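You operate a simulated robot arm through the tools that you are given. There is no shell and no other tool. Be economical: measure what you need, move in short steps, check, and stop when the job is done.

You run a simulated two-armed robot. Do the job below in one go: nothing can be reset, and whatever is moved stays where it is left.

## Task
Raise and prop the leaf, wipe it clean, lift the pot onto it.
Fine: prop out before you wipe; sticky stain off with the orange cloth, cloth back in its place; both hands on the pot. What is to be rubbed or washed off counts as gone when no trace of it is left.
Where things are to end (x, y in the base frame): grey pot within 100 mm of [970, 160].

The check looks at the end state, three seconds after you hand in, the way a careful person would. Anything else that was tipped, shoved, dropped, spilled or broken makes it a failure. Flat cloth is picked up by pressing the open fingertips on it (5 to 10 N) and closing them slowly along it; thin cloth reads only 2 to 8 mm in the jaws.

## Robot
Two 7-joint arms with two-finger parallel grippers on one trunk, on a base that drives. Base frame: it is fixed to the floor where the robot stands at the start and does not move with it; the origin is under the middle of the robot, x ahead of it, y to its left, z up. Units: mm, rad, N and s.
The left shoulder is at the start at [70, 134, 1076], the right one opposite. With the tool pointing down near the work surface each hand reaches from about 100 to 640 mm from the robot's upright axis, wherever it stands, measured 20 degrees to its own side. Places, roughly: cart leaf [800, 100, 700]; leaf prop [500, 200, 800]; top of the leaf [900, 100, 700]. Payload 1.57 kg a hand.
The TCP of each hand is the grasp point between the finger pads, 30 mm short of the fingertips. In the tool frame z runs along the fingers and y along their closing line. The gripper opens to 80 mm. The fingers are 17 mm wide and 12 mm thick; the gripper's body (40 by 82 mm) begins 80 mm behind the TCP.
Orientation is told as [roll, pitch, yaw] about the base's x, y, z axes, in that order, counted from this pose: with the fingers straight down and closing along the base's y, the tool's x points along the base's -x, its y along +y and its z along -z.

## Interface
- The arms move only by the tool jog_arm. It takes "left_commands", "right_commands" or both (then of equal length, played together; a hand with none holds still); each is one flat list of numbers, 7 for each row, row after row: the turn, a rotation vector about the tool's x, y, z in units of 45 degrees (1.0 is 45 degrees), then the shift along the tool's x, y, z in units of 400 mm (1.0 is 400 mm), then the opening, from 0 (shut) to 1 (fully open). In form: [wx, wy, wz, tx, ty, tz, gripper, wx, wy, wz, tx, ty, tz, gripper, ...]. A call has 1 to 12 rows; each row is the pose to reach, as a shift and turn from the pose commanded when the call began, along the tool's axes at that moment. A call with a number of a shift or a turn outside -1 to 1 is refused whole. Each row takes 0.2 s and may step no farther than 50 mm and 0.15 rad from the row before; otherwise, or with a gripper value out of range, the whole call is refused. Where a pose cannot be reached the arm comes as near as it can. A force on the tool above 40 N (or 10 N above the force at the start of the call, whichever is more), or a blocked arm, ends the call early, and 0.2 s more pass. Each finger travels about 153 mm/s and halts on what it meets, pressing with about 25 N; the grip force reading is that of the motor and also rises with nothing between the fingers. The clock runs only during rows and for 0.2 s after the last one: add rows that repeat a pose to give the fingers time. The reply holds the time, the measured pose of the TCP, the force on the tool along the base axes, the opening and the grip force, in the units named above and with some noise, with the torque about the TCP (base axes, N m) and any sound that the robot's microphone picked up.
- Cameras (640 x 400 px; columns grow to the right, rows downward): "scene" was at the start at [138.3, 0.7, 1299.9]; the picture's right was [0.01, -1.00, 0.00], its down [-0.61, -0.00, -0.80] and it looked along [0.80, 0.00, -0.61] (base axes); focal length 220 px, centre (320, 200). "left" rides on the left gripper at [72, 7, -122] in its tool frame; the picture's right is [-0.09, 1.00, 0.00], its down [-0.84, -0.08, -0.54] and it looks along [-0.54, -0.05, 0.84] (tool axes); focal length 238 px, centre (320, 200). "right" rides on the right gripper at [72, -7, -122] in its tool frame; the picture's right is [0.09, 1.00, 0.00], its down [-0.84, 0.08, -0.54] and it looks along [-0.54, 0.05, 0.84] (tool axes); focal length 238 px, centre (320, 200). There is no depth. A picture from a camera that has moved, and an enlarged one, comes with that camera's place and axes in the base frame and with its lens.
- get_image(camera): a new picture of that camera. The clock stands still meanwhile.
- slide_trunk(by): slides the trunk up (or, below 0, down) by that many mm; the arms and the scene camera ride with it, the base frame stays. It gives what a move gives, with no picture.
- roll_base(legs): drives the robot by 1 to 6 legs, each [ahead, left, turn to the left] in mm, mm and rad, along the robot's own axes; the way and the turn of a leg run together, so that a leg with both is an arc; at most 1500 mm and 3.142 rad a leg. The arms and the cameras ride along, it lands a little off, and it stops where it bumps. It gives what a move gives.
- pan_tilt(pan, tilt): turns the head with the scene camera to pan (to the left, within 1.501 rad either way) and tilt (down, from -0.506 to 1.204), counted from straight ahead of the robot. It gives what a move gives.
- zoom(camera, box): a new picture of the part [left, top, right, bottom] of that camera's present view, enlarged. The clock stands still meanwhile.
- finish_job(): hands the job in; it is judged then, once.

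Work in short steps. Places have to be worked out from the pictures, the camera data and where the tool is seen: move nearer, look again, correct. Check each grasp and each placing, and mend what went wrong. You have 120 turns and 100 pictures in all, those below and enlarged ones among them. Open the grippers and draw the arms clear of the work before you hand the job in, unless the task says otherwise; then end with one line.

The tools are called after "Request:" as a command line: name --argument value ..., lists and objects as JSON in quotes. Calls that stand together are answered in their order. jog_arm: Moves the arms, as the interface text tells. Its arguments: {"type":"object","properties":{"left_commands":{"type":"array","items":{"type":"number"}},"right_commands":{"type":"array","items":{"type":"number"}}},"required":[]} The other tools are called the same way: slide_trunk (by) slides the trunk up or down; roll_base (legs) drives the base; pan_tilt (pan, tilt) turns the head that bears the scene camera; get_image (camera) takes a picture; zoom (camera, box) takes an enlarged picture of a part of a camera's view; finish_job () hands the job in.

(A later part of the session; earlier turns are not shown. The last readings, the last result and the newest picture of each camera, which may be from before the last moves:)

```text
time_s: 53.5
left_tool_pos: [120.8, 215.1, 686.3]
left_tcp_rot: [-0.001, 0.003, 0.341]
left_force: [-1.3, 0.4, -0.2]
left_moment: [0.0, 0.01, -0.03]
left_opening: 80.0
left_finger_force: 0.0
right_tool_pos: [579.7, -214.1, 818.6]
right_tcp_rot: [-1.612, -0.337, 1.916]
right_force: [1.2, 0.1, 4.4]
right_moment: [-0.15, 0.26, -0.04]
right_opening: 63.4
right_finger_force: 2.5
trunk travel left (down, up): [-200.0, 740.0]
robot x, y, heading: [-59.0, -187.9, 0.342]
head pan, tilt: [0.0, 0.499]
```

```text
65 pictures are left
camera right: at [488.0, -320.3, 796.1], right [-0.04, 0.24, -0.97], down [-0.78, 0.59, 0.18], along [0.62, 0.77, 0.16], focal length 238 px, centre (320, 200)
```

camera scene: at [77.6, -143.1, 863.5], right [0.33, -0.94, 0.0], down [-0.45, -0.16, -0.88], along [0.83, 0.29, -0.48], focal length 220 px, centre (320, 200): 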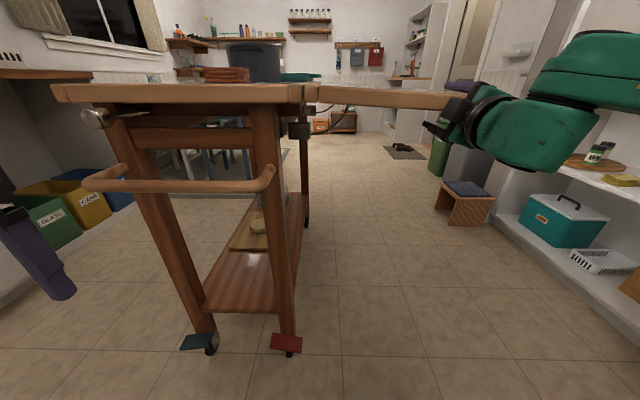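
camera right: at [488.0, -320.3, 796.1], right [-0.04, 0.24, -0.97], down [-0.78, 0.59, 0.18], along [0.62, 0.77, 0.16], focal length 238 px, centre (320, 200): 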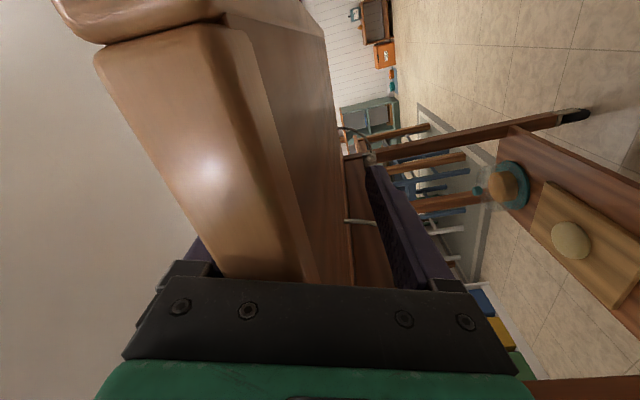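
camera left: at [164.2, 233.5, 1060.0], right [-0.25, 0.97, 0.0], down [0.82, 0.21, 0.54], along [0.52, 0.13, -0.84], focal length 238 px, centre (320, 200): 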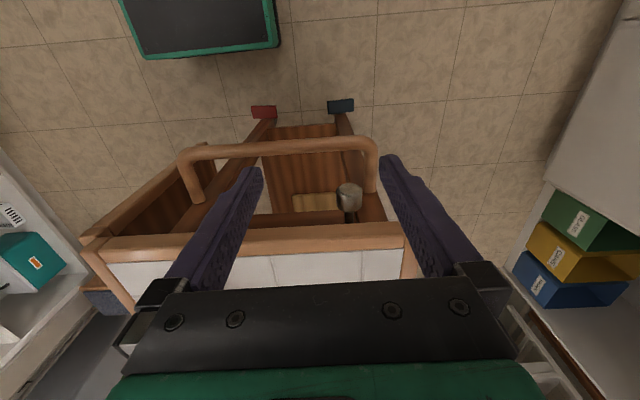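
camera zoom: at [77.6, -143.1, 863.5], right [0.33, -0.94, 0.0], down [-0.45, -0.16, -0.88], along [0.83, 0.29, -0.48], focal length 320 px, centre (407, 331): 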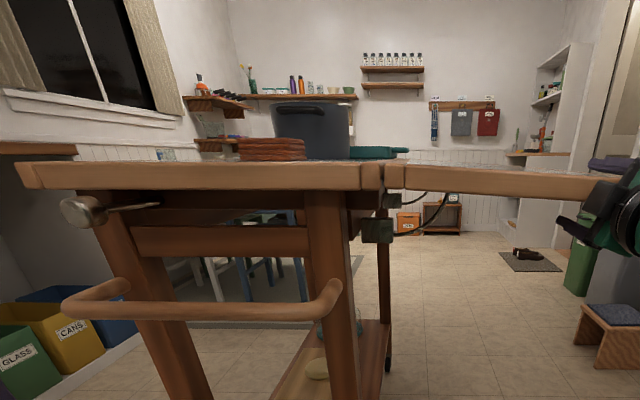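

The leaf is nearly level, now against the upper finger. I bring the left hand up and over to above the knob at about (507, 346, 815).

Request:
jog_arm --left_commands '[0, 0, 0, 0, 0, -0.12, 0.65, 0, 0, 0, 0, 0, -0.24, 0.65, 0, 0, 0, 0, 0, -0.36, 0.65, 0, 0, 0, 0, 0, -0.48, 0.65, 0, 0, 0, 0, 0, -0.56, 0.65, 0, 0, 0, -0.1, 0.015, -0.56, 0.65, 0, 0, 0, -0.2, 0.03, -0.56, 0.65, 0, 0, 0, -0.3, 0.045, -0.56, 0.65, 0, 0, 0, -0.4, 0.055, -0.56, 0.65, 0, 0, 0, -0.5, 0.058, -0.56, 0.65]'

Request:
get_image --camera "left"

Request:
get_image --camera "scene"

```text
time_s: 55.7
left_tool_pos: [219.5, 260.8, 761.8]
left_tcp_rot: [-0.002, -0.004, 0.338]
left_force: [-1.0, 0.0, 0.8]
left_moment: [0.05, -0.02, 0.0]
left_opening: 52.0
left_finger_force: 0.0
left hand out of reach, approached as far as the arm can: row 2, 3, 4, 5, 6, 7, 8, 9, 10
right_tool_pos: [579.9, -214.3, 816.8]
right_tcp_rot: [-1.611, -0.338, 1.915]
right_force: [1.6, -0.1, 4.3]
right_moment: [-0.15, 0.22, 0.03]
right_opening: 62.7
right_finger_force: 1.6
trunk travel left (down, up): [-200.0, 740.0]
robot x, y, heading: [-63.3, -188.5, 0.334]
head pan, tilt: [0.0, 0.499]
```

```text
64 pictures are left
camera left: at [149.5, 242.3, 883.8], right [-0.24, 0.97, 0.0], down [0.81, 0.2, 0.54], along [0.53, 0.13, -0.84], focal length 238 px, centre (320, 200)
```

left: 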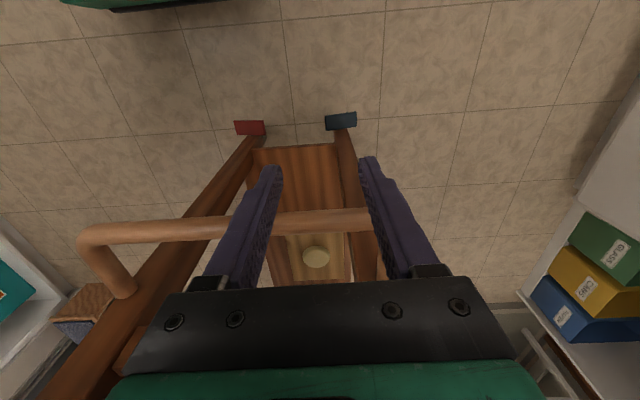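

```text
63 pictures are left
camera scene: at [77.6, -143.2, 863.4], right [0.33, -0.94, 0.0], down [-0.45, -0.16, -0.88], along [0.83, 0.29, -0.48], focal length 220 px, centre (320, 200)
```

scene: 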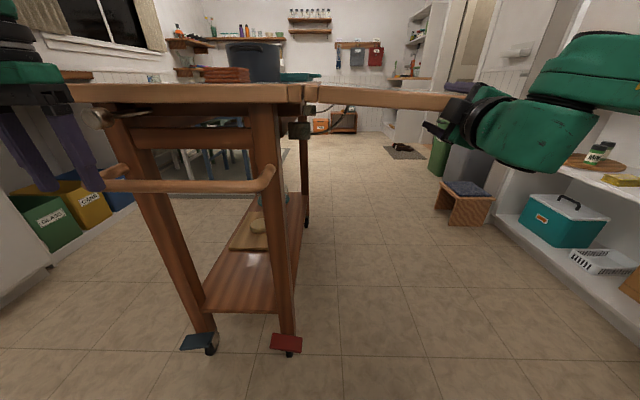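

Tool-down can't reach that height with the trunk low. I'll pitch the left hand forward and grip the knob from the front; first back off 80 mm and pitch 45°.

Request:
jog_arm --left_commands '[0, 0, 0, 0.1, 0, 0, 0.65, 0, 0, 0, 0.2, 0, 0, 0.65, 0, -0.17, 0, 0.2, 0, -0.03, 0.65, 0, -0.34, 0, 0.2, 0, -0.06, 0.65, 0, -0.51, 0, 0.2, 0, -0.09, 0.65, 0, -0.68, 0, 0.2, 0, -0.12, 0.65, 0, -0.85, 0, 0.2, 0, -0.14, 0.65, 0, -1, 0, 0.2, 0, -0.14, 0.65]'

```text
time_s: 57.5
left_tool_pos: [143.9, 233.6, 815.6]
left_tcp_rot: [0.0, -0.785, 0.338]
left_force: [-1.0, -1.0, 0.9]
left_moment: [0.02, -0.01, 0.0]
left_opening: 52.0
left_finger_force: 0.2
right_tool_pos: [578.5, -213.6, 818.3]
right_tcp_rot: [-1.609, -0.336, 1.913]
right_force: [-0.3, 0.8, 3.0]
right_moment: [-0.16, 0.25, -0.07]
right_opening: 62.5
right_finger_force: 1.3
trunk travel left (down, up): [-200.0, 740.0]
robot x, y, heading: [-57.5, -191.1, 0.34]
head pan, tilt: [0.0, 0.499]
```

Request:
jog_arm --left_commands '[0, -0.17, 0, 0, 0, 0, 0.65, 0, -0.34, 0, 0, 0, 0, 0.65, 0, -0.51, 0, 0, 0, 0, 0.65, 0, -0.68, 0, 0, 0, 0, 0.65, 0, -0.85, 0, 0, 0, 0, 0.65, 0, -0.97, 0, 0, 0, 0, 0.65]'

Request:
get_image --camera "left"

```text
time_s: 58.9
left_tool_pos: [144.0, 235.9, 846.8]
left_tcp_rot: [0.065, -1.546, 0.277]
left_force: [0.2, -0.4, -0.2]
left_moment: [0.0, 0.03, 0.01]
left_opening: 52.2
left_finger_force: 0.0
left hand out of reach, approached as far as the arm can: row 5, 6
right_tool_pos: [581.1, -215.2, 817.2]
right_tcp_rot: [-1.612, -0.337, 1.913]
right_force: [0.1, -1.6, 2.6]
right_moment: [-0.08, 0.14, 0.07]
right_opening: 62.1
right_finger_force: 0.8
trunk travel left (down, up): [-200.0, 740.0]
robot x, y, heading: [-56.3, -191.3, 0.335]
head pan, tilt: [0.0, 0.499]
```

```text
62 pictures are left
camera left: at [24.5, 200.2, 778.1], right [-0.33, 0.94, 0.09], down [-0.47, -0.25, 0.85], along [0.82, 0.24, 0.52], focal length 238 px, centre (320, 200)
```

left: 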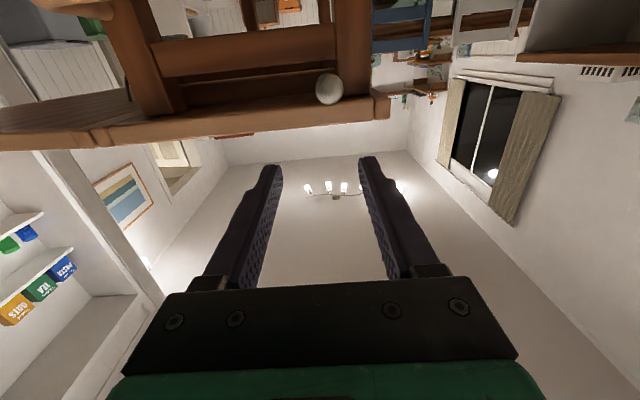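

The knob is at about (495, 350, 810). I align in y and z, and approach to about 45 mm short.

Request:
jog_arm --left_commands '[0, 0, 0, 0.05, 0.02, 0.05, 0.75, 0, 0, 0, 0.0925, 0.035, 0.15, 0.75, 0, 0, 0, 0.0925, 0.035, 0.25, 0.75]'

Request:
get_image --camera "left"

Request:
zoom --camera "scene" --box '[0, 50, 320, 250]'

```text
time_s: 59.7
left_tool_pos: [232.2, 284.1, 806.0]
left_tcp_rot: [0.023, -1.547, 0.315]
left_force: [-0.4, -0.6, -0.3]
left_moment: [0.0, -0.03, -0.04]
left_opening: 59.8
left_finger_force: 0.0
left hand out of reach, approached as far as the arm can: row 1
right_tool_pos: [580.2, -213.4, 818.6]
right_tcp_rot: [-1.612, -0.336, 1.913]
right_force: [0.6, 0.1, 4.1]
right_moment: [-0.16, 0.21, -0.01]
right_opening: 62.8
right_finger_force: 1.4
trunk travel left (down, up): [-200.0, 740.0]
robot x, y, heading: [-59.8, -191.3, 0.34]
head pan, tilt: [0.0, 0.499]
```

```text
61 pictures are left
camera left: at [113.1, 247.9, 737.2], right [-0.33, 0.94, 0.09], down [-0.47, -0.25, 0.85], along [0.82, 0.24, 0.52], focal length 238 px, centre (320, 200)
```

left: 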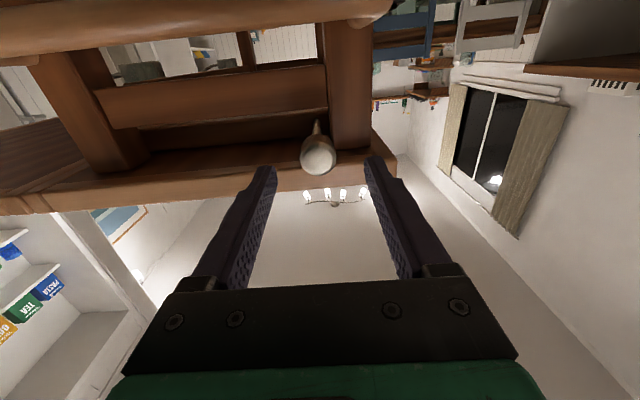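

```text
2.00 times, centred on (160, 150) of scene
camera zoom: at [77.8, -143.1, 863.3], right [0.33, -0.94, 0.0], down [-0.45, -0.16, -0.88], along [0.83, 0.29, -0.48], focal length 440 px, centre (640, 300)
```

zoom: 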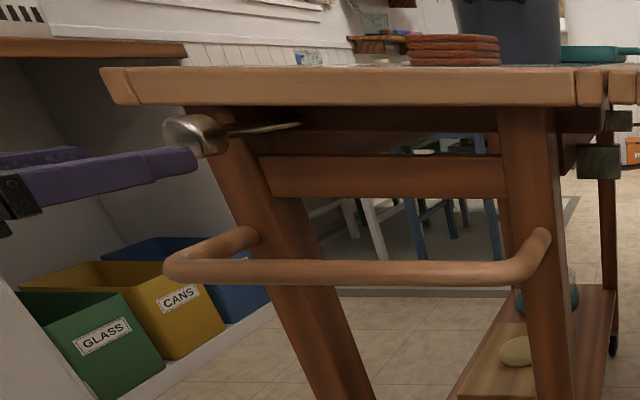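

The knob is centred between the fingertips. I slide forward 66 mm and close on it.

Request:
jog_arm --left_commands '[0, 0, 0, 0, 0, 0.06, 0.75, 0, 0, 0, 0, 0, 0.12, 0.75, 0, 0, 0, 0, 0, 0.165, 0.75, 0, 0, 0, 0, 0, 0.165, 0.3, 0, 0, 0, 0, 0, 0.165, 0.3, 0, 0, 0, 0, 0, 0.165, 0.2]'

Request:
get_image --camera "left"

```text
time_s: 61.1
left_tool_pos: [294.8, 304.0, 804.6]
left_tcp_rot: [0.045, -1.545, 0.295]
left_force: [1.3, -6.4, -2.7]
left_moment: [0.21, -0.29, -0.14]
left_opening: 31.2
left_finger_force: 40.4
right_tool_pos: [579.9, -215.8, 818.2]
right_tcp_rot: [-1.611, -0.338, 1.912]
right_force: [-1.5, 0.5, 3.9]
right_moment: [-0.13, 0.24, -0.05]
right_opening: 62.9
right_finger_force: 2.0
trunk travel left (down, up): [-200.0, 740.0]
robot x, y, heading: [-56.3, -192.4, 0.338]
head pan, tilt: [0.0, 0.499]
```

```text
59 pictures are left
camera left: at [175.9, 267.7, 736.3], right [-0.33, 0.94, 0.09], down [-0.47, -0.25, 0.85], along [0.82, 0.24, 0.52], focal length 238 px, centre (320, 200)
```

left: 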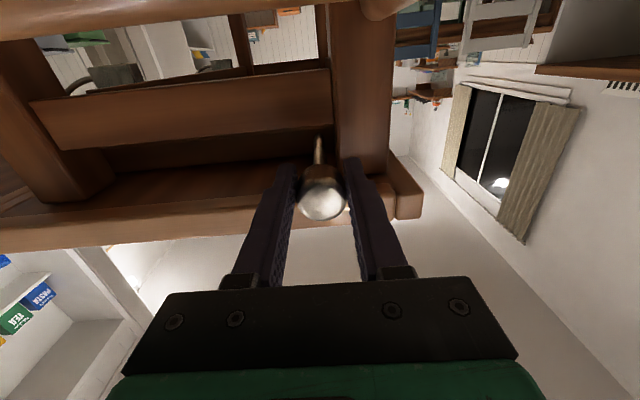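

The knob is gripped (31 mm). Now I pull it straight back in small steps, watching the force.

Request:
jog_arm --left_commands '[0, 0, 0, 0, 0, -0.02, 0.2, 0, 0, 0, 0, 0, -0.04, 0.2, 0, 0, 0, 0, 0, -0.06, 0.2, 0, 0, 0, 0, 0, -0.08, 0.2, 0, 0, 0, 0, 0, -0.1, 0.2]'

Request:
get_image --camera "scene"

```text
time_s: 62.3
left_tool_pos: [253.4, 291.6, 807.7]
left_tcp_rot: [0.026, -1.549, 0.316]
left_force: [0.3, 0.5, 0.2]
left_moment: [0.05, 0.01, -0.02]
left_opening: 16.1
left_finger_force: 0.1
right_tool_pos: [579.9, -213.0, 817.6]
right_tcp_rot: [-1.61, -0.337, 1.914]
right_force: [-0.8, 1.2, 3.7]
right_moment: [-0.14, 0.17, -0.02]
right_opening: 62.4
right_finger_force: 1.5
trunk travel left (down, up): [-200.0, 740.0]
robot x, y, heading: [-58.0, -187.5, 0.343]
head pan, tilt: [0.0, 0.499]
```

```text
58 pictures are left
camera scene: at [77.2, -143.1, 863.5], right [0.33, -0.94, 0.0], down [-0.45, -0.16, -0.88], along [0.83, 0.29, -0.48], focal length 220 px, centre (320, 200)
```

scene: 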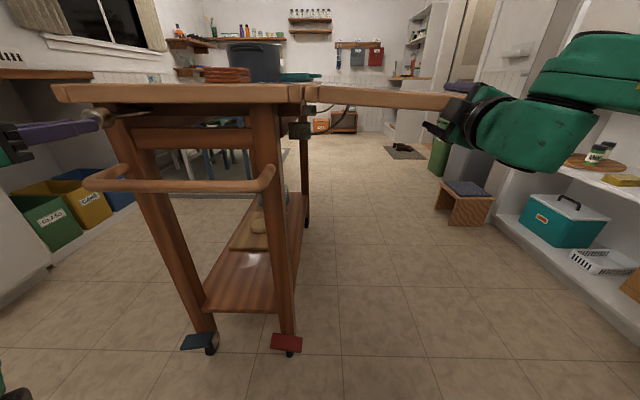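

The fingers slipped off. I zoom to see whether the knob moved and how the bracket looks.

Request:
zoom --camera "scene" --box '[50, 70, 210, 170]'

Request:
zoom --camera "scene" --box '[240, 70, 460, 170]'

```text
4.00 times, centred on (130, 120) of scene
camera zoom: at [77.2, -143.1, 863.5], right [0.33, -0.94, 0.0], down [-0.45, -0.16, -0.88], along [0.83, 0.29, -0.48], focal length 880 px, centre (1080, 520)
```

zoom: 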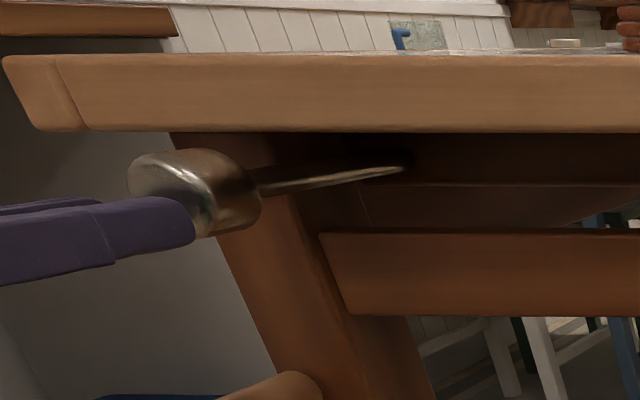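

```text
2.91 times, centred on (350, 120) of scene
camera zoom: at [77.2, -143.1, 863.5], right [0.33, -0.94, 0.0], down [-0.45, -0.16, -0.88], along [0.83, 0.29, -0.48], focal length 640 px, centre (233, 433)
```

zoom: 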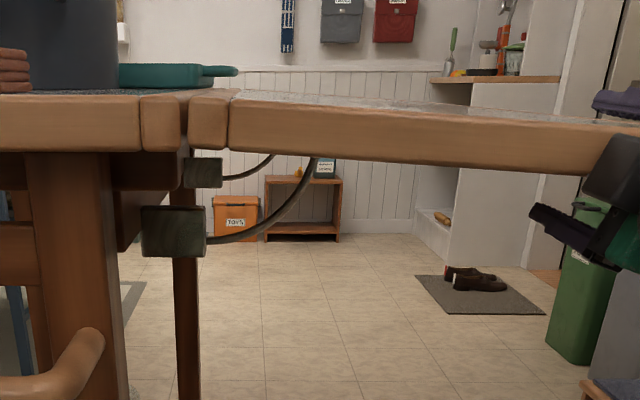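

The leaf is still about 5° below level and seems to be pushing up on the upper finger. I back the left hand off the knob and raise the trunk 40 mm more.

Request:
jog_arm --left_commands '[0, 0, 0, 0, 0, -0.1, 0.2]'

Request:
slide_trunk --by 35

Request:
zoom --camera "scene" --box '[240, 70, 460, 190]'

```text
time_s: 62.7
left_tool_pos: [217.7, 278.6, 806.4]
left_tcp_rot: [-0.006, -1.548, 0.346]
left_force: [0.1, 0.1, -0.3]
left_moment: [-0.01, 0.01, 0.01]
left_opening: 16.2
left_finger_force: 0.0
right_tool_pos: [579.5, -214.1, 818.1]
right_tcp_rot: [-1.611, -0.336, 1.914]
right_force: [-0.9, 0.2, 3.8]
right_moment: [-0.12, 0.18, -0.04]
right_opening: 62.7
right_finger_force: 1.9
trunk travel left (down, up): [-200.0, 740.0]
robot x, y, heading: [-57.5, -190.5, 0.339]
head pan, tilt: [0.0, 0.499]
```

```text
time_s: 63.5
left_tool_pos: [218.7, 278.3, 840.4]
left_tcp_rot: [0.014, -1.544, 0.325]
left_force: [-0.3, 0.5, -0.5]
left_moment: [-0.02, -0.03, -0.02]
left_opening: 15.8
left_finger_force: 0.0
right_tool_pos: [579.9, -214.9, 852.9]
right_tcp_rot: [-1.609, -0.336, 1.913]
right_force: [-0.1, -0.2, 0.2]
right_moment: [-0.03, 0.01, 0.01]
right_opening: 59.9
right_finger_force: 0.1
trunk travel left (down, up): [-235.0, 705.0]
robot x, y, heading: [-53.9, -188.9, 0.337]
head pan, tilt: [0.0, 0.499]
```

```text
2.91 times, centred on (350, 130) of scene
camera zoom: at [78.2, -143.1, 898.3], right [0.33, -0.94, 0.0], down [-0.45, -0.16, -0.88], along [0.83, 0.29, -0.48], focal length 640 px, centre (233, 404)
```

zoom: 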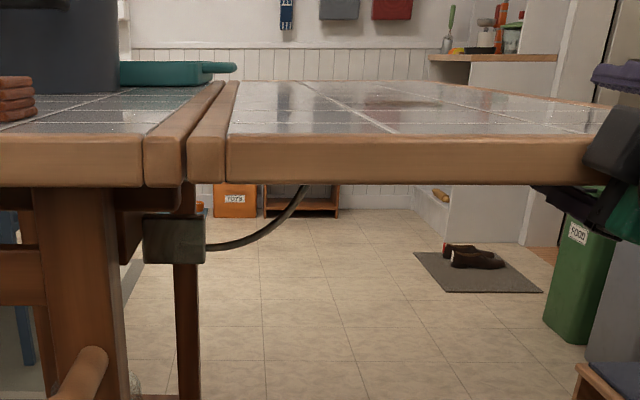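

The leaf is now level at its stop with no load on the hand. I regrip the knob, deeper this time, and pull again.

Request:
jog_arm --left_commands '[0, 0, 0, 0.085, 0, 0, 0.75, 0, 0, 0, 0.085, 0, 0.08, 0.75, 0, 0, 0, 0.085, 0, 0.16, 0.75, 0, 0, 0, 0.085, 0, 0.235, 0.75, 0, 0, 0, 0.085, 0, 0.235, 0.3, 0, 0, 0, 0.085, 0, 0.235, 0.15, 0, 0, 0, 0.085, 0, 0.235, 0.0]'

Request:
jog_arm --left_commands '[0, 0, 0, 0, 0, -0.01, 0, 0, 0, 0, 0, 0, -0.02, 0, 0, 0, 0, 0, 0, -0.03, 0, 0, 0, 0, 0, 0, -0.045, 0, 0, 0, 0, 0, 0, -0.06, 0, 0, 0, 0, 0, 0, -0.08, 0, 0, 0, 0, 0, 0, -0.1, 0]'

Request:
zoom --camera "scene" --box '[0, 70, 380, 250]'

```text
time_s: 65.1
left_tool_pos: [308.2, 308.7, 806.6]
left_tcp_rot: [0.054, -1.545, 0.278]
left_force: [-0.1, -7.4, -6.6]
left_moment: [0.11, -0.01, -0.22]
left_opening: 31.2
left_finger_force: 39.7
right_tool_pos: [581.1, -216.1, 851.6]
right_tcp_rot: [-1.609, -0.338, 1.914]
right_force: [-0.4, -0.4, 0.1]
right_moment: [-0.01, -0.01, 0.0]
right_opening: 60.0
right_finger_force: 0.1
trunk travel left (down, up): [-235.0, 705.0]
robot x, y, heading: [-54.5, -187.2, 0.336]
head pan, tilt: [0.0, 0.499]
```

```text
time_s: 66.5
left_tool_pos: [283.2, 299.6, 795.6]
left_tcp_rot: [-0.053, -1.513, 0.385]
left_force: [3.8, 0.8, -14.1]
left_moment: [-0.4, 0.89, -0.38]
left_opening: 25.6
left_finger_force: 36.6
right_tool_pos: [582.2, -214.2, 851.4]
right_tcp_rot: [-1.612, -0.337, 1.91]
right_force: [0.4, 0.8, -0.6]
right_moment: [0.01, 0.04, 0.03]
right_opening: 60.0
right_finger_force: 0.1
trunk travel left (down, up): [-235.0, 705.0]
robot x, y, heading: [-55.5, -190.2, 0.335]
head pan, tilt: [0.0, 0.499]
stopped in row 7 (left hand): the force on the tool passed its limit at 44 N (the readings are from after the stop); the commanded pose is now the measured one
```

```text
1.68 times, centred on (190, 160) of scene
camera zoom: at [80.1, -141.8, 897.8], right [0.33, -0.94, 0.0], down [-0.45, -0.16, -0.88], along [0.83, 0.29, -0.48], focal length 370 px, centre (539, 267)
```

zoom: 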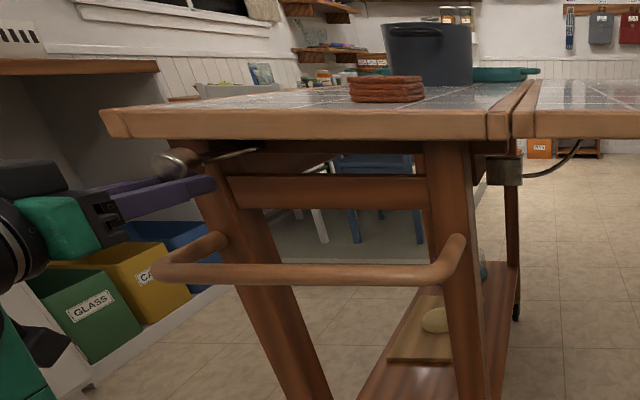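

Pulling slipped again, so the knob may work another way. I release, back off and look at the rod and what it leads to from close.

Request:
jog_arm --left_commands '[0, 0, 0, 0, 0, 0, 0.8, 0, 0, 0, 0, 0, 0, 0.8, 0, 0, 0, 0.05, 0, -0.1, 0.8, 0, 0, 0, 0.1, -0.02, -0.15, 0.8]'

Request:
get_image --camera "left"

Request:
zoom --camera "left" --box '[200, 80, 440, 240]'

```text
time_s: 67.5
left_tool_pos: [228.6, 270.0, 764.4]
left_tcp_rot: [0.051, -1.528, 0.287]
left_force: [0.1, -0.7, 0.6]
left_moment: [0.05, -0.05, 0.01]
left_opening: 64.4
left_finger_force: 0.1
left hand out of reach, approached as far as the arm can: row 4
right_tool_pos: [581.5, -217.3, 852.2]
right_tcp_rot: [-1.61, -0.338, 1.911]
right_force: [0.5, -0.6, 0.1]
right_moment: [0.0, -0.02, 0.03]
right_opening: 60.1
right_finger_force: 0.0
trunk travel left (down, up): [-235.0, 705.0]
robot x, y, heading: [-52.9, -190.5, 0.34]
head pan, tilt: [0.0, 0.499]
```

```text
53 pictures are left
camera left: at [108.0, 233.9, 698.7], right [-0.33, 0.94, 0.09], down [-0.45, -0.24, 0.86], along [0.83, 0.24, 0.5], focal length 238 px, centre (320, 200)
```

left: 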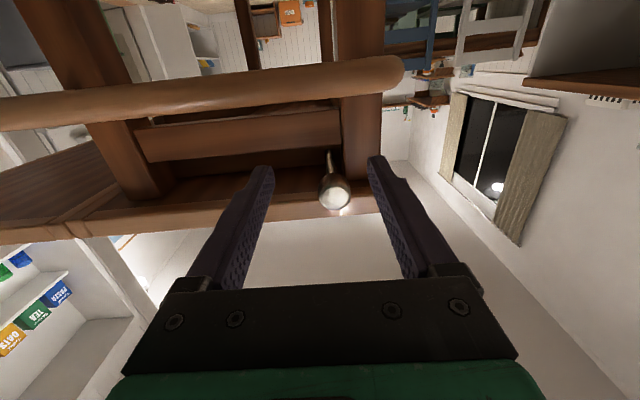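

```text
2.50 times, centred on (320, 160) of left
camera zoom: at [108.0, 233.9, 698.7], right [-0.33, 0.94, 0.09], down [-0.45, -0.24, 0.86], along [0.83, 0.24, 0.5], focal length 596 px, centre (320, 300)
```

zoom: 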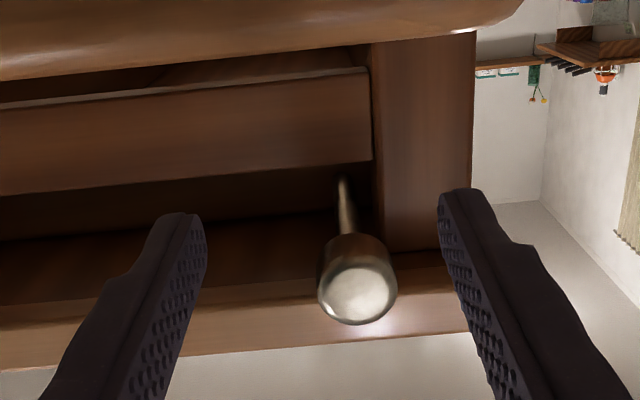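

It is a straight rod with a cylindrical knob. Before trying more, I test whether the leaf holds by itself: lower the trunk 20 mm so the right fingers come down a little, and look.

Request:
slide_trunk --by -20

Request:
zoom --camera "scene" --box '[240, 90, 460, 190]'

```text
time_s: 68.2
left_tool_pos: [227.5, 271.7, 744.7]
left_tcp_rot: [-0.014, -1.529, 0.351]
left_force: [-1.1, 0.6, -0.7]
left_moment: [-0.01, 0.01, 0.02]
left_opening: 64.0
left_finger_force: 0.1
right_tool_pos: [580.1, -216.0, 833.5]
right_tcp_rot: [-1.612, -0.336, 1.913]
right_force: [0.1, 0.6, 2.2]
right_moment: [-0.14, 0.14, 0.07]
right_opening: 62.5
right_finger_force: 0.9
trunk travel left (down, up): [-215.0, 725.0]
robot x, y, heading: [-55.0, -186.1, 0.339]
head pan, tilt: [0.0, 0.499]
```

```text
2.91 times, centred on (350, 140) of scene
camera zoom: at [77.7, -143.6, 878.3], right [0.33, -0.94, 0.0], down [-0.45, -0.16, -0.88], along [0.83, 0.29, -0.48], focal length 640 px, centre (233, 374)
```

zoom: 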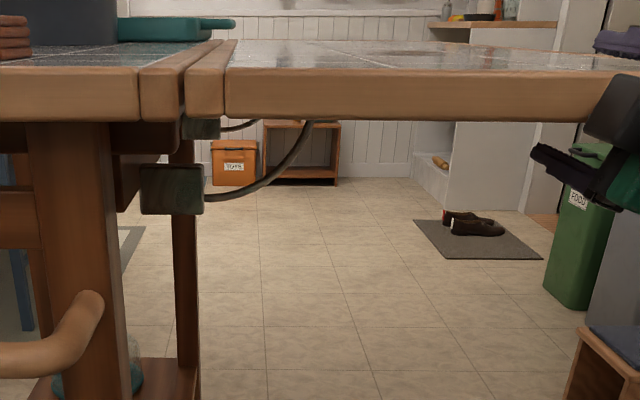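

The leaf is spring-held at level by its stays. I return the 20 mm, withdraw the right hand from the leaf, and bring the left hand back so the trunk is free to move.

Request:
slide_trunk --by 18

Request:
jog_arm --right_commands '[0, 0, 0, 0, 0, -0.1, 0.75, 0, 0, 0, 0, 0, -0.2, 0.75, 0, 0, 0, 0, 0, -0.3, 0.75, 0, 0, 0, 0, 0, -0.4, 0.75, 0, 0, 0, 0, 0, -0.4, 0.75, 0, 0, 0, 0, 0, -0.4, 0.75]' --left_commands '[0, 0, 0, 0, 0, -0.08, 0.5, 0, 0, 0, 0, 0, -0.16, 0.5, 0, 0.17, 0, 0, 0, -0.2, 0.5, 0, 0.34, 0, 0, 0, -0.2, 0.5, 0, 0.51, 0, 0, 0, -0.2, 0.5, 0, 0.68, 0, 0, 0, -0.2, 0.5]'

Request:
get_image --camera "scene"

```text
time_s: 68.9
left_tool_pos: [227.6, 271.1, 762.3]
left_tcp_rot: [-0.011, -1.529, 0.346]
left_force: [-0.2, -0.5, 0.0]
left_moment: [0.03, -0.01, 0.0]
left_opening: 63.9
left_finger_force: 0.0
right_tool_pos: [580.6, -216.0, 850.8]
right_tcp_rot: [-1.611, -0.337, 1.912]
right_force: [-0.2, -0.5, -0.1]
right_moment: [-0.01, -0.02, 0.0]
right_opening: 60.1
right_finger_force: 0.1
trunk travel left (down, up): [-233.0, 707.0]
robot x, y, heading: [-56.6, -190.0, 0.333]
head pan, tilt: [0.0, 0.499]
```

```text
time_s: 70.3
left_tool_pos: [152.6, 243.1, 766.5]
left_tcp_rot: [0.0, -0.994, 0.337]
left_force: [0.3, -0.7, 0.5]
left_moment: [-0.01, 0.03, -0.01]
left_opening: 39.8
left_finger_force: 0.1
left hand out of reach, approached as far as the arm can: row 1, 2, 3, 4, 5
right_tool_pos: [431.2, -197.8, 811.7]
right_tcp_rot: [-1.614, -0.339, 1.909]
right_force: [1.4, -0.1, -0.4]
right_moment: [0.0, 0.02, -0.01]
right_opening: 60.0
right_finger_force: 0.0
right hand out of reach, approached as far as the arm can: row 1, 2, 3, 4, 5, 6
trunk travel left (down, up): [-233.0, 707.0]
robot x, y, heading: [-55.0, -191.7, 0.343]
head pan, tilt: [0.0, 0.499]
```

```text
50 pictures are left
camera scene: at [77.9, -143.8, 896.3], right [0.33, -0.94, 0.0], down [-0.45, -0.16, -0.88], along [0.83, 0.29, -0.48], focal length 220 px, centre (320, 200)
```

scene: 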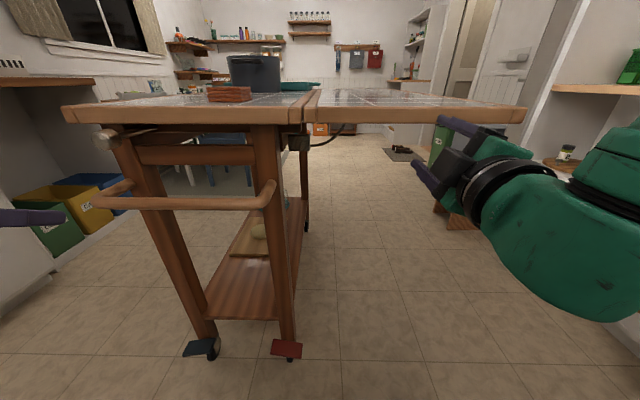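

The leaf stays up on its own. Now I raise the trunk 320 mm, drive 100 mm forward with both hands above the top, and pitch the left tool down to hook behind the knob from above.

Request:
slide_trunk --by 320

Request:
jog_arm --left_commands '[0, 0.17, 0, 0, 0, 0, 0.5, 0, 0.34, 0, 0, 0, 0, 0.5, 0, 0.51, 0, 0, 0, 0, 0.5, 0, 0.68, 0, 0, 0, 0, 0.5, 0, 0.85, 0, 0, 0, 0, 0.5, 0, 1, 0, 0, 0, 0, 0.5]'

Request:
roll_base --legs '[[100, 0, 0]]'

```text
time_s: 73.4
left_tool_pos: [153.5, 243.5, 1086.5]
left_tcp_rot: [-0.001, -0.993, 0.337]
left_force: [-0.1, 0.4, 0.8]
left_moment: [0.0, 0.01, 0.02]
left_opening: 40.1
left_finger_force: 0.1
right_tool_pos: [432.8, -198.3, 1131.4]
right_tcp_rot: [-1.612, -0.339, 1.912]
right_force: [0.4, 0.6, -0.3]
right_moment: [0.0, 0.01, 0.03]
right_opening: 60.1
right_finger_force: 0.0
trunk travel left (down, up): [-553.0, 387.0]
robot x, y, heading: [-57.9, -188.6, 0.343]
head pan, tilt: [0.0, 0.499]
```

```text
time_s: 74.8
left_tool_pos: [153.4, 244.1, 1087.3]
left_tcp_rot: [-0.001, -0.208, 0.334]
left_force: [0.3, 1.0, -0.3]
left_moment: [0.02, 0.04, 0.02]
left_opening: 39.8
left_finger_force: 0.1
right_tool_pos: [433.4, -198.7, 1130.1]
right_tcp_rot: [-1.614, -0.338, 1.909]
right_force: [0.1, -0.3, -0.5]
right_moment: [0.02, -0.01, 0.0]
right_opening: 60.0
right_finger_force: 0.0
trunk travel left (down, up): [-553.0, 387.0]
robot x, y, heading: [-56.1, -188.5, 0.337]
head pan, tilt: [0.0, 0.499]
```

```text
time_s: 76.0
left_tool_pos: [247.5, 276.8, 1087.6]
left_tcp_rot: [0.001, -0.208, 0.338]
left_force: [0.2, -0.1, 0.3]
left_moment: [-0.01, 0.02, 0.02]
left_opening: 39.8
left_finger_force: 0.0
right_tool_pos: [527.6, -163.7, 1131.2]
right_tcp_rot: [-1.615, -0.338, 1.911]
right_force: [-0.5, 0.8, 0.1]
right_moment: [-0.04, 0.03, 0.05]
right_opening: 60.1
right_finger_force: 0.2
trunk travel left (down, up): [-553.0, 387.0]
robot x, y, heading: [40.2, -157.1, 0.34]
head pan, tilt: [0.0, 0.499]
```

I straighten the left tool, and bring it to above the gap between the knob's rear and the cart frame, at world (336, 319, 900).

Request:
jog_arm --left_commands '[0, 0.05, 0, -0.023, 0.005, 0.085, 0.45, 0, 0.1, 0, -0.047, 0.009, 0.17, 0.45, 0, 0.15, 0, -0.07, 0.013, 0.254, 0.45, 0, 0.2, 0, -0.094, 0.017, 0.338, 0.45, 0, 0.25, 0, -0.117, 0.022, 0.423, 0.45, 0, 0.265, 0, -0.141, 0.026, 0.5075, 0.45]'

Request:
get_image --camera "left"

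```text
time_s: 77.4
left_tool_pos: [338.4, 318.6, 897.5]
left_tcp_rot: [0.0, 0.0, 0.336]
left_force: [-0.5, 0.9, 0.0]
left_moment: [0.0, 0.0, -0.01]
left_opening: 36.1
left_finger_force: 0.1
right_tool_pos: [528.8, -163.3, 1131.2]
right_tcp_rot: [-1.615, -0.338, 1.912]
right_force: [0.7, -0.1, -1.2]
right_moment: [-0.04, -0.01, 0.01]
right_opening: 60.2
right_finger_force: 0.0
trunk travel left (down, up): [-553.0, 387.0]
robot x, y, heading: [37.7, -158.1, 0.34]
head pan, tilt: [0.0, 0.499]
```

```text
49 pictures are left
camera left: at [267.9, 301.0, 1020.4], right [-0.24, 0.97, 0.0], down [0.82, 0.2, 0.54], along [0.53, 0.13, -0.84], focal length 238 px, centre (320, 200)
```

left: 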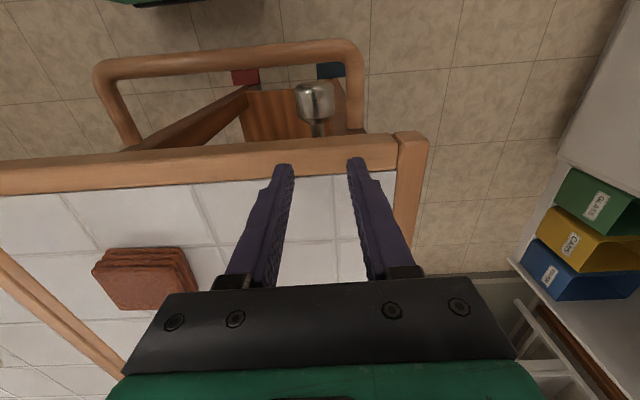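

From above, the gap between the knob's rear and the frame is only about 12 mm, too tight for hooking. I'll grip the knob from above with full pads instead (centre at about (307, 306, 812)).

Request:
jog_arm --left_commands '[0, 0, 0, 0.043, -0.004, 0, 0.65, 0, 0, 0, 0.085, -0.004, 0, 0.65, 0, 0, 0, 0.085, -0.004, 0.07, 0.65, 0, 0, 0, 0.085, -0.004, 0.14, 0.65, 0, 0, 0, 0.085, -0.004, 0.21, 0.65, 0, 0, 0, 0.085, -0.004, 0.21, 0.2, 0, 0, 0, 0.085, -0.004, 0.21, 0, 0, 0, 0, 0.085, -0.004, 0.21, 0]'

Request:
jog_arm --left_commands '[0, 0, 0, 0.0125, 0, 0, 0, 0, 0, 0, 0.025, 0, 0, 0, 0, 0, 0, 0.0375, 0, 0, 0]'

Request:
get_image --camera "left"

```text
time_s: 79.2
left_tool_pos: [304.6, 306.5, 815.4]
left_tcp_rot: [-0.001, -0.001, 0.337]
left_force: [-0.3, -0.1, -0.8]
left_moment: [0.13, -0.41, -0.04]
left_opening: 30.9
left_finger_force: 39.7
right_tool_pos: [527.2, -164.2, 1132.0]
right_tcp_rot: [-1.614, -0.339, 1.912]
right_force: [0.0, 0.2, 0.2]
right_moment: [-0.02, -0.02, -0.04]
right_opening: 59.6
right_finger_force: 0.1
trunk travel left (down, up): [-553.0, 387.0]
robot x, y, heading: [42.2, -158.2, 0.339]
head pan, tilt: [0.0, 0.499]
```

```text
time_s: 80.0
left_tool_pos: [296.5, 303.0, 814.9]
left_tcp_rot: [0.001, -0.004, 0.335]
left_force: [26.3, 10.8, 4.3]
left_moment: [0.06, -0.23, -0.03]
left_opening: 30.5
left_finger_force: 40.0
right_tool_pos: [534.0, -162.5, 1129.2]
right_tcp_rot: [-1.608, -0.337, 1.91]
right_force: [-0.5, 0.4, 0.0]
right_moment: [0.02, -0.02, -0.01]
right_opening: 59.9
right_finger_force: 0.0
trunk travel left (down, up): [-553.0, 387.0]
robot x, y, heading: [40.1, -154.6, 0.333]
head pan, tilt: [0.0, 0.499]
```

```text
48 pictures are left
camera left: at [226.0, 284.3, 937.3], right [-0.24, 0.97, 0.0], down [0.81, 0.2, 0.55], along [0.53, 0.13, -0.84], focal length 238 px, centre (320, 200)
```

left: 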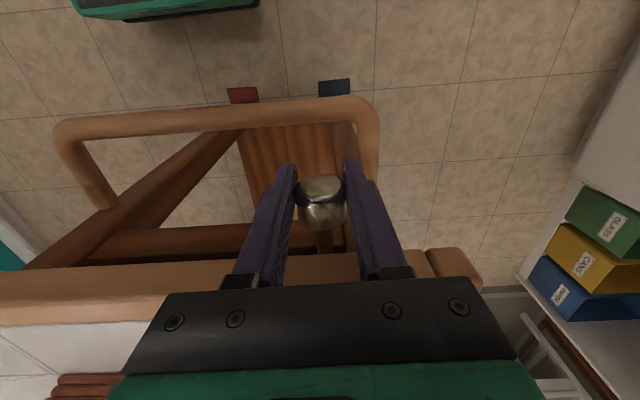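

The grip holds at about 28 N of pull. I pull further in small steps.

Request:
jog_arm --left_commands '[0, 0, 0, 0.0125, 0, 0, 0, 0, 0, 0, 0.025, 0, 0, 0, 0, 0, 0, 0.0375, 0, 0, 0, 0, 0, 0, 0.05, 0, 0, 0]'

Request:
get_image --camera "left"

```text
time_s: 81.0
left_tool_pos: [272.4, 295.8, 815.0]
left_tcp_rot: [0.0, 0.002, 0.335]
left_force: [0.2, -0.6, -0.1]
left_moment: [0.03, 0.0, -0.03]
left_opening: 0.0
left_finger_force: 21.0
right_tool_pos: [528.2, -164.6, 1131.6]
right_tcp_rot: [-1.613, -0.338, 1.91]
right_force: [-0.6, 0.1, 0.7]
right_moment: [0.01, 0.04, 0.02]
right_opening: 60.0
right_finger_force: 0.1
trunk travel left (down, up): [-553.0, 387.0]
robot x, y, heading: [40.7, -158.1, 0.337]
head pan, tilt: [0.0, 0.499]
```

```text
47 pictures are left
camera left: at [202.0, 276.1, 938.1], right [-0.24, 0.97, 0.0], down [0.82, 0.2, 0.54], along [0.53, 0.13, -0.84], focal length 238 px, centre (320, 200)
```

left: 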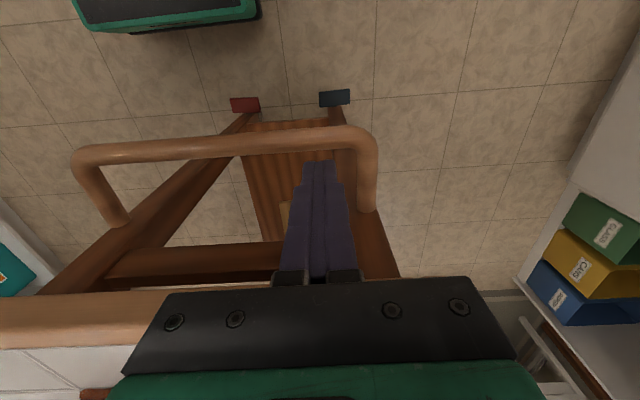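

It slipped off at about 30 N with the knob not moving, so a straight pull is not the way. I regrip and try turning it: roll one way first and watch the moment.

Request:
jog_arm --left_commands '[0, 0, 0, 0, 0, 0, 0.65, 0, 0, 0, 0, 0, 0, 0.65, 0, 0, 0, -0.085, 0, 0, 0.65, 0, 0, 0, -0.085, 0, 0, 0.2, 0, 0, 0, -0.085, 0, 0, 0, 0, 0, 0, -0.085, 0, 0, 0, 0.1, 0, 0, -0.085, 0, 0, 0, 0.2, 0, 0, -0.085, 0, 0, 0, 0.3, 0, 0, -0.085, 0, 0, 0, 0.4, 0, 0, -0.085, 0, 0, 0]'

Request:
get_image --camera "left"

```text
time_s: 83.2
left_tool_pos: [304.1, 306.3, 815.9]
left_tcp_rot: [-0.313, -0.002, 0.337]
left_force: [-3.0, 0.2, 0.1]
left_moment: [0.3, 0.06, 0.01]
left_opening: 31.1
left_finger_force: 40.0
right_tool_pos: [527.7, -164.4, 1131.9]
right_tcp_rot: [-1.614, -0.339, 1.91]
right_force: [0.2, 0.2, 0.6]
right_moment: [-0.02, 0.05, -0.03]
right_opening: 59.9
right_finger_force: 0.0
trunk travel left (down, up): [-553.0, 387.0]
robot x, y, heading: [36.4, -158.9, 0.337]
head pan, tilt: [0.0, 0.499]
```

```text
46 pictures are left
camera left: at [221.3, 323.0, 930.3], right [-0.23, 0.92, -0.31], down [0.76, 0.37, 0.54], along [0.61, -0.11, -0.78], focal length 238 px, centre (320, 200)
```

left: 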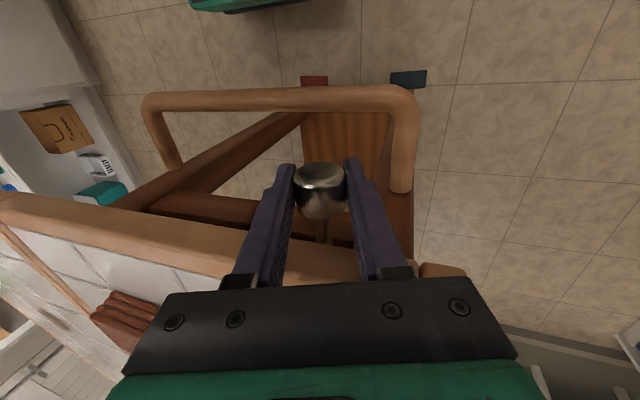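

It turns with about 0.3 N·m, either true turning or slipping. I turn further and look at the brackets.

Request:
jog_arm --left_commands '[0.12, 0, 0, 0, 0, 0, 0, 0.24, 0, 0, 0, 0, 0, 0, 0.36, 0, 0, 0, 0, 0, 0, 0.48, 0, 0, 0, 0, 0, 0, 0.6, 0, 0, 0, 0, 0, 0]'

Request:
zoom --camera "scene" --box '[60, 60, 460, 310]'

```text
time_s: 84.4
left_tool_pos: [304.2, 306.2, 815.7]
left_tcp_rot: [-0.788, -0.002, 0.337]
left_force: [-5.0, -0.7, -1.4]
left_moment: [0.47, 0.11, 0.14]
left_opening: 31.0
left_finger_force: 39.7
right_tool_pos: [528.2, -164.5, 1131.7]
right_tcp_rot: [-1.614, -0.338, 1.91]
right_force: [0.7, -0.7, -0.4]
right_moment: [0.0, 0.01, -0.01]
right_opening: 59.9
right_finger_force: 0.0
trunk travel left (down, up): [-553.0, 387.0]
robot x, y, heading: [40.7, -156.0, 0.332]
head pan, tilt: [0.0, 0.499]
```

```text
1.60 times, centred on (260, 185) of scene
camera zoom: at [172.4, -110.5, 1216.4], right [0.33, -0.94, 0.0], down [-0.45, -0.16, -0.88], along [0.83, 0.29, -0.48], focal length 352 px, centre (416, 224)
```

zoom: 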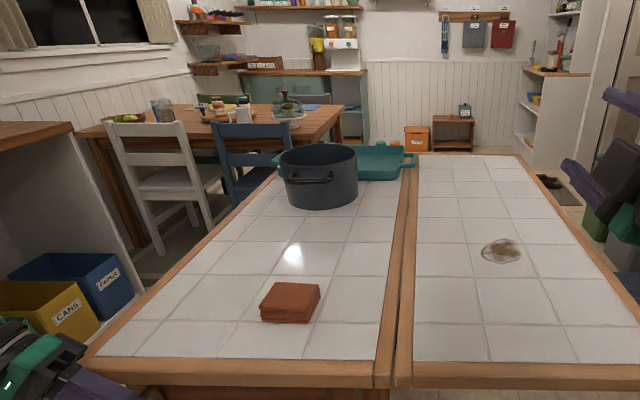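

The view shows the leaf flush and level. I now pull while turned, in case it is a twist-and-pull latch.

Request:
jog_arm --left_commands '[0, 0, 0, 0.0125, 0, 0, 0, 0, 0, 0, 0.025, 0, 0, 0, 0, 0, 0, 0.0375, 0, 0, 0]'

```text
time_s: 85.2
left_tool_pos: [295.5, 301.8, 816.9]
left_tcp_rot: [-0.786, -0.004, 0.339]
left_force: [26.6, 7.8, 5.8]
left_moment: [-0.04, -0.27, 0.18]
left_opening: 30.0
left_finger_force: 39.5
right_tool_pos: [532.1, -163.7, 1128.9]
right_tcp_rot: [-1.609, -0.338, 1.908]
right_force: [-0.2, -0.1, -1.3]
right_moment: [-0.01, 0.0, 0.01]
right_opening: 59.8
right_finger_force: 0.0
trunk travel left (down, up): [-553.0, 387.0]
robot x, y, heading: [38.1, -158.8, 0.329]
head pan, tilt: [0.0, 0.499]
```

Same stiff resistance. I test the other direction: pushing the knob inwards.

Request:
jog_arm --left_commands '[0, 0, 0, -0.0125, 0, 0, 0, 0, 0, 0, -0.025, 0, 0, 0, 0, 0, 0, -0.0375, 0, 0, 0, 0, 0, 0, -0.05, 0, 0, 0, 0, 0, 0, -0.0625, 0, 0, 0]'

```text
time_s: 86.4
left_tool_pos: [305.3, 309.3, 816.2]
left_tcp_rot: [-0.786, 0.002, 0.331]
left_force: [-34.9, -10.6, -8.8]
left_moment: [-0.04, 0.29, -0.11]
left_opening: 31.2
left_finger_force: 40.6
right_tool_pos: [522.2, -164.5, 1134.5]
right_tcp_rot: [-1.62, -0.336, 1.914]
right_force: [0.3, 0.2, 0.0]
right_moment: [0.01, -0.05, 0.03]
right_opening: 60.2
right_finger_force: 0.0
trunk travel left (down, up): [-553.0, 387.0]
robot x, y, heading: [40.3, -158.1, 0.34]
head pan, tilt: [0.0, 0.499]
```

Pushing is stiff too, so only rotation is free-ish. I turn back to neutral and read the moment, to tell friction from a spring.

Request:
jog_arm --left_commands '[0, 0, 0, 0.025, 0, 0, 0, -0.15, 0, 0, 0.03, 0, 0, 0, -0.3, 0, 0, 0.03, 0, 0, 0, -0.45, 0, 0, 0.03, 0, 0, 0, -0.6, 0, 0, 0.03, 0, 0, 0, -0.75, 0, 0, 0.03, 0, 0, 0, -0.9, 0, 0, 0.03, 0, 0, 0, -1, 0, 0, 0.03, 0, 0, 0]'

```text
time_s: 88.2
left_tool_pos: [302.6, 306.3, 814.4]
left_tcp_rot: [0.003, 0.002, 0.336]
left_force: [6.4, 1.4, 0.1]
left_moment: [-0.34, 0.19, -0.02]
left_opening: 30.7
left_finger_force: 39.7
right_tool_pos: [530.5, -163.2, 1130.7]
right_tcp_rot: [-1.612, -0.339, 1.912]
right_force: [-0.7, 1.2, 0.8]
right_moment: [0.0, 0.01, -0.02]
right_opening: 59.7
right_finger_force: 0.1
trunk travel left (down, up): [-553.0, 387.0]
robot x, y, heading: [39.9, -156.2, 0.337]
head pan, tilt: [0.0, 0.499]
```

That behaves like friction. I also test small sideways and vertical pushes on the knob.

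Request:
jog_arm --left_commands '[0, 0, 0, 0, -0.0125, 0, 0, 0, 0, 0, 0, -0.025, 0, 0, 0, 0, 0, 0, -0.04, 0, 0]'

Request:
jog_arm --left_commands '[0, 0, 0, 0, 0.02, 0, 0, 0, 0, 0, 0, 0.04, 0, 0, 0, 0, 0, 0, 0.055, 0, 0, 0, 0, 0, 0, 0.08, 0, 0]'

Request:
jog_arm --left_commands '[0, 0, 0, 0, -0.04, 0, 0, 0, 0, 0, 0, -0.04, -0.015, 0, 0, 0, 0, 0, -0.04, -0.03, 0, 0, 0, 0, 0, -0.04, -0.045, 0]'

```text
time_s: 89.0
left_tool_pos: [307.2, 291.5, 814.5]
left_tcp_rot: [-0.001, 0.001, 0.338]
left_force: [2.7, 4.3, -0.7]
left_moment: [0.1, 0.29, 0.06]
left_opening: 31.0
left_finger_force: 40.0
right_tool_pos: [529.1, -164.5, 1131.1]
right_tcp_rot: [-1.612, -0.34, 1.912]
right_force: [-0.6, 1.1, 0.3]
right_moment: [0.01, 0.01, 0.01]
right_opening: 60.2
right_finger_force: 0.0
trunk travel left (down, up): [-553.0, 387.0]
robot x, y, heading: [37.2, -157.2, 0.332]
head pan, tilt: [0.0, 0.499]
```

```text
time_s: 90.0
left_tool_pos: [304.1, 306.7, 814.8]
left_tcp_rot: [-0.02, -0.002, 0.323]
left_force: [11.3, -17.0, 2.7]
left_moment: [-0.43, 0.46, -0.09]
left_opening: 30.6
left_finger_force: 39.5
right_tool_pos: [529.2, -168.1, 1131.5]
right_tcp_rot: [-1.614, -0.342, 1.909]
right_force: [0.1, 0.5, 0.7]
right_moment: [-0.01, 0.0, -0.01]
right_opening: 60.3
right_finger_force: 0.1
trunk travel left (down, up): [-553.0, 387.0]
robot x, y, heading: [36.9, -162.6, 0.329]
head pan, tilt: [0.0, 0.499]
stopped in row 4 (left hand): the force on the tool passed its limit at 48 N (the readings are from after the stop); the commanded pose is now the measured one
```

```text
time_s: 91.0
left_tool_pos: [304.9, 299.5, 827.7]
left_tcp_rot: [-0.019, 0.011, 0.328]
left_force: [-2.0, 0.4, -33.9]
left_moment: [-0.15, 0.37, -0.01]
left_opening: 31.5
left_finger_force: 40.4
right_tool_pos: [530.7, -162.6, 1131.2]
right_tcp_rot: [-1.609, -0.336, 1.908]
right_force: [0.0, -0.5, 0.2]
right_moment: [-0.01, -0.04, 0.02]
right_opening: 59.8
right_finger_force: 0.0
trunk travel left (down, up): [-553.0, 387.0]
robot x, y, heading: [36.7, -159.9, 0.339]
head pan, tilt: [0.0, 0.499]
```

Found it: the knob moves easily toward the leaf side (-y), about 15 mm with 4 N, while everything else is stiff. I loosen the fingers to straddle it and sweep it toward -y in steps.

Request:
jog_arm --left_commands '[0, 0, 0, 0, 0, 0, 0.52, 0, 0, 0, 0, 0, 0.03, 0.52, 0, 0, 0, 0, -0.04, 0.03, 0.52, 0, 0, 0, 0, -0.08, 0.03, 0.52, 0, 0, 0, 0, -0.12, 0.03, 0.52, 0, 0, 0, 0, -0.16, 0.03, 0.52]'

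Request:
get_image --camera "left"

```text
time_s: 92.4
left_tool_pos: [325.1, 236.1, 820.4]
left_tcp_rot: [-0.015, 0.001, 0.328]
left_force: [-1.2, 1.7, -0.4]
left_moment: [0.01, 0.08, 0.02]
left_opening: 43.9
left_finger_force: 0.8
right_tool_pos: [527.6, -165.3, 1131.6]
right_tcp_rot: [-1.614, -0.338, 1.91]
right_force: [0.3, 0.8, -0.2]
right_moment: [0.03, -0.01, 0.0]
right_opening: 60.2
right_finger_force: 0.1
trunk travel left (down, up): [-553.0, 387.0]
robot x, y, heading: [37.7, -157.9, 0.337]
head pan, tilt: [0.0, 0.499]
```

```text
44 pictures are left
camera left: at [255.2, 218.8, 943.5], right [-0.23, 0.97, -0.02], down [0.81, 0.2, 0.54], along [0.53, 0.11, -0.84], focal length 238 px, centre (320, 200)
```

left: 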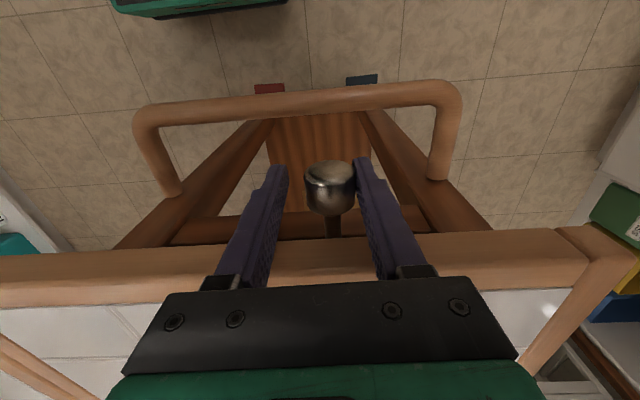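

It slides sideways smoothly with the rod staying parallel. I continue until it stops.

Request:
jog_arm --left_commands '[0, 0, 0, 0, -0.04, 0, 0.52, 0, 0, 0, 0, -0.08, 0, 0.52, 0, 0, 0, 0, -0.12, 0, 0.52, 0, 0, 0, 0, -0.16, 0, 0.52, 0, 0, 0, 0, -0.2, 0, 0.52, 0, 0, 0, 0, -0.24, 0, 0.52, 0, 0, 0, 0, -0.28, 0, 0.52, 0, 0, 0, 0, -0.32, 0, 0.52, 0, 0, 0, 0, -0.36, 0, 0.52, 0, 0, 0, 0, -0.4, 0, 0.52]'

Request:
get_image --camera "left"

```text
time_s: 94.6
left_tool_pos: [376.3, 87.7, 822.6]
left_tcp_rot: [-0.017, 0.003, 0.329]
left_force: [-3.3, 12.4, 4.2]
left_moment: [0.19, 0.17, 0.1]
left_opening: 53.6
left_finger_force: 6.4
right_tool_pos: [527.3, -162.6, 1132.5]
right_tcp_rot: [-1.615, -0.335, 1.907]
right_force: [0.7, -0.2, -0.5]
right_moment: [-0.01, -0.03, -0.01]
right_opening: 60.0
right_finger_force: 0.1
trunk travel left (down, up): [-553.0, 387.0]
robot x, y, heading: [37.2, -159.7, 0.333]
head pan, tilt: [0.0, 0.499]
```

```text
43 pictures are left
camera left: at [305.6, 71.1, 945.3], right [-0.24, 0.97, -0.02], down [0.81, 0.21, 0.54], along [0.53, 0.11, -0.84], focal length 238 px, centre (320, 200)
```

left: 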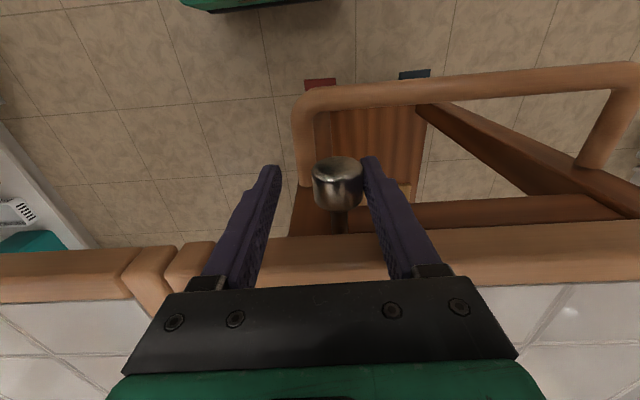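

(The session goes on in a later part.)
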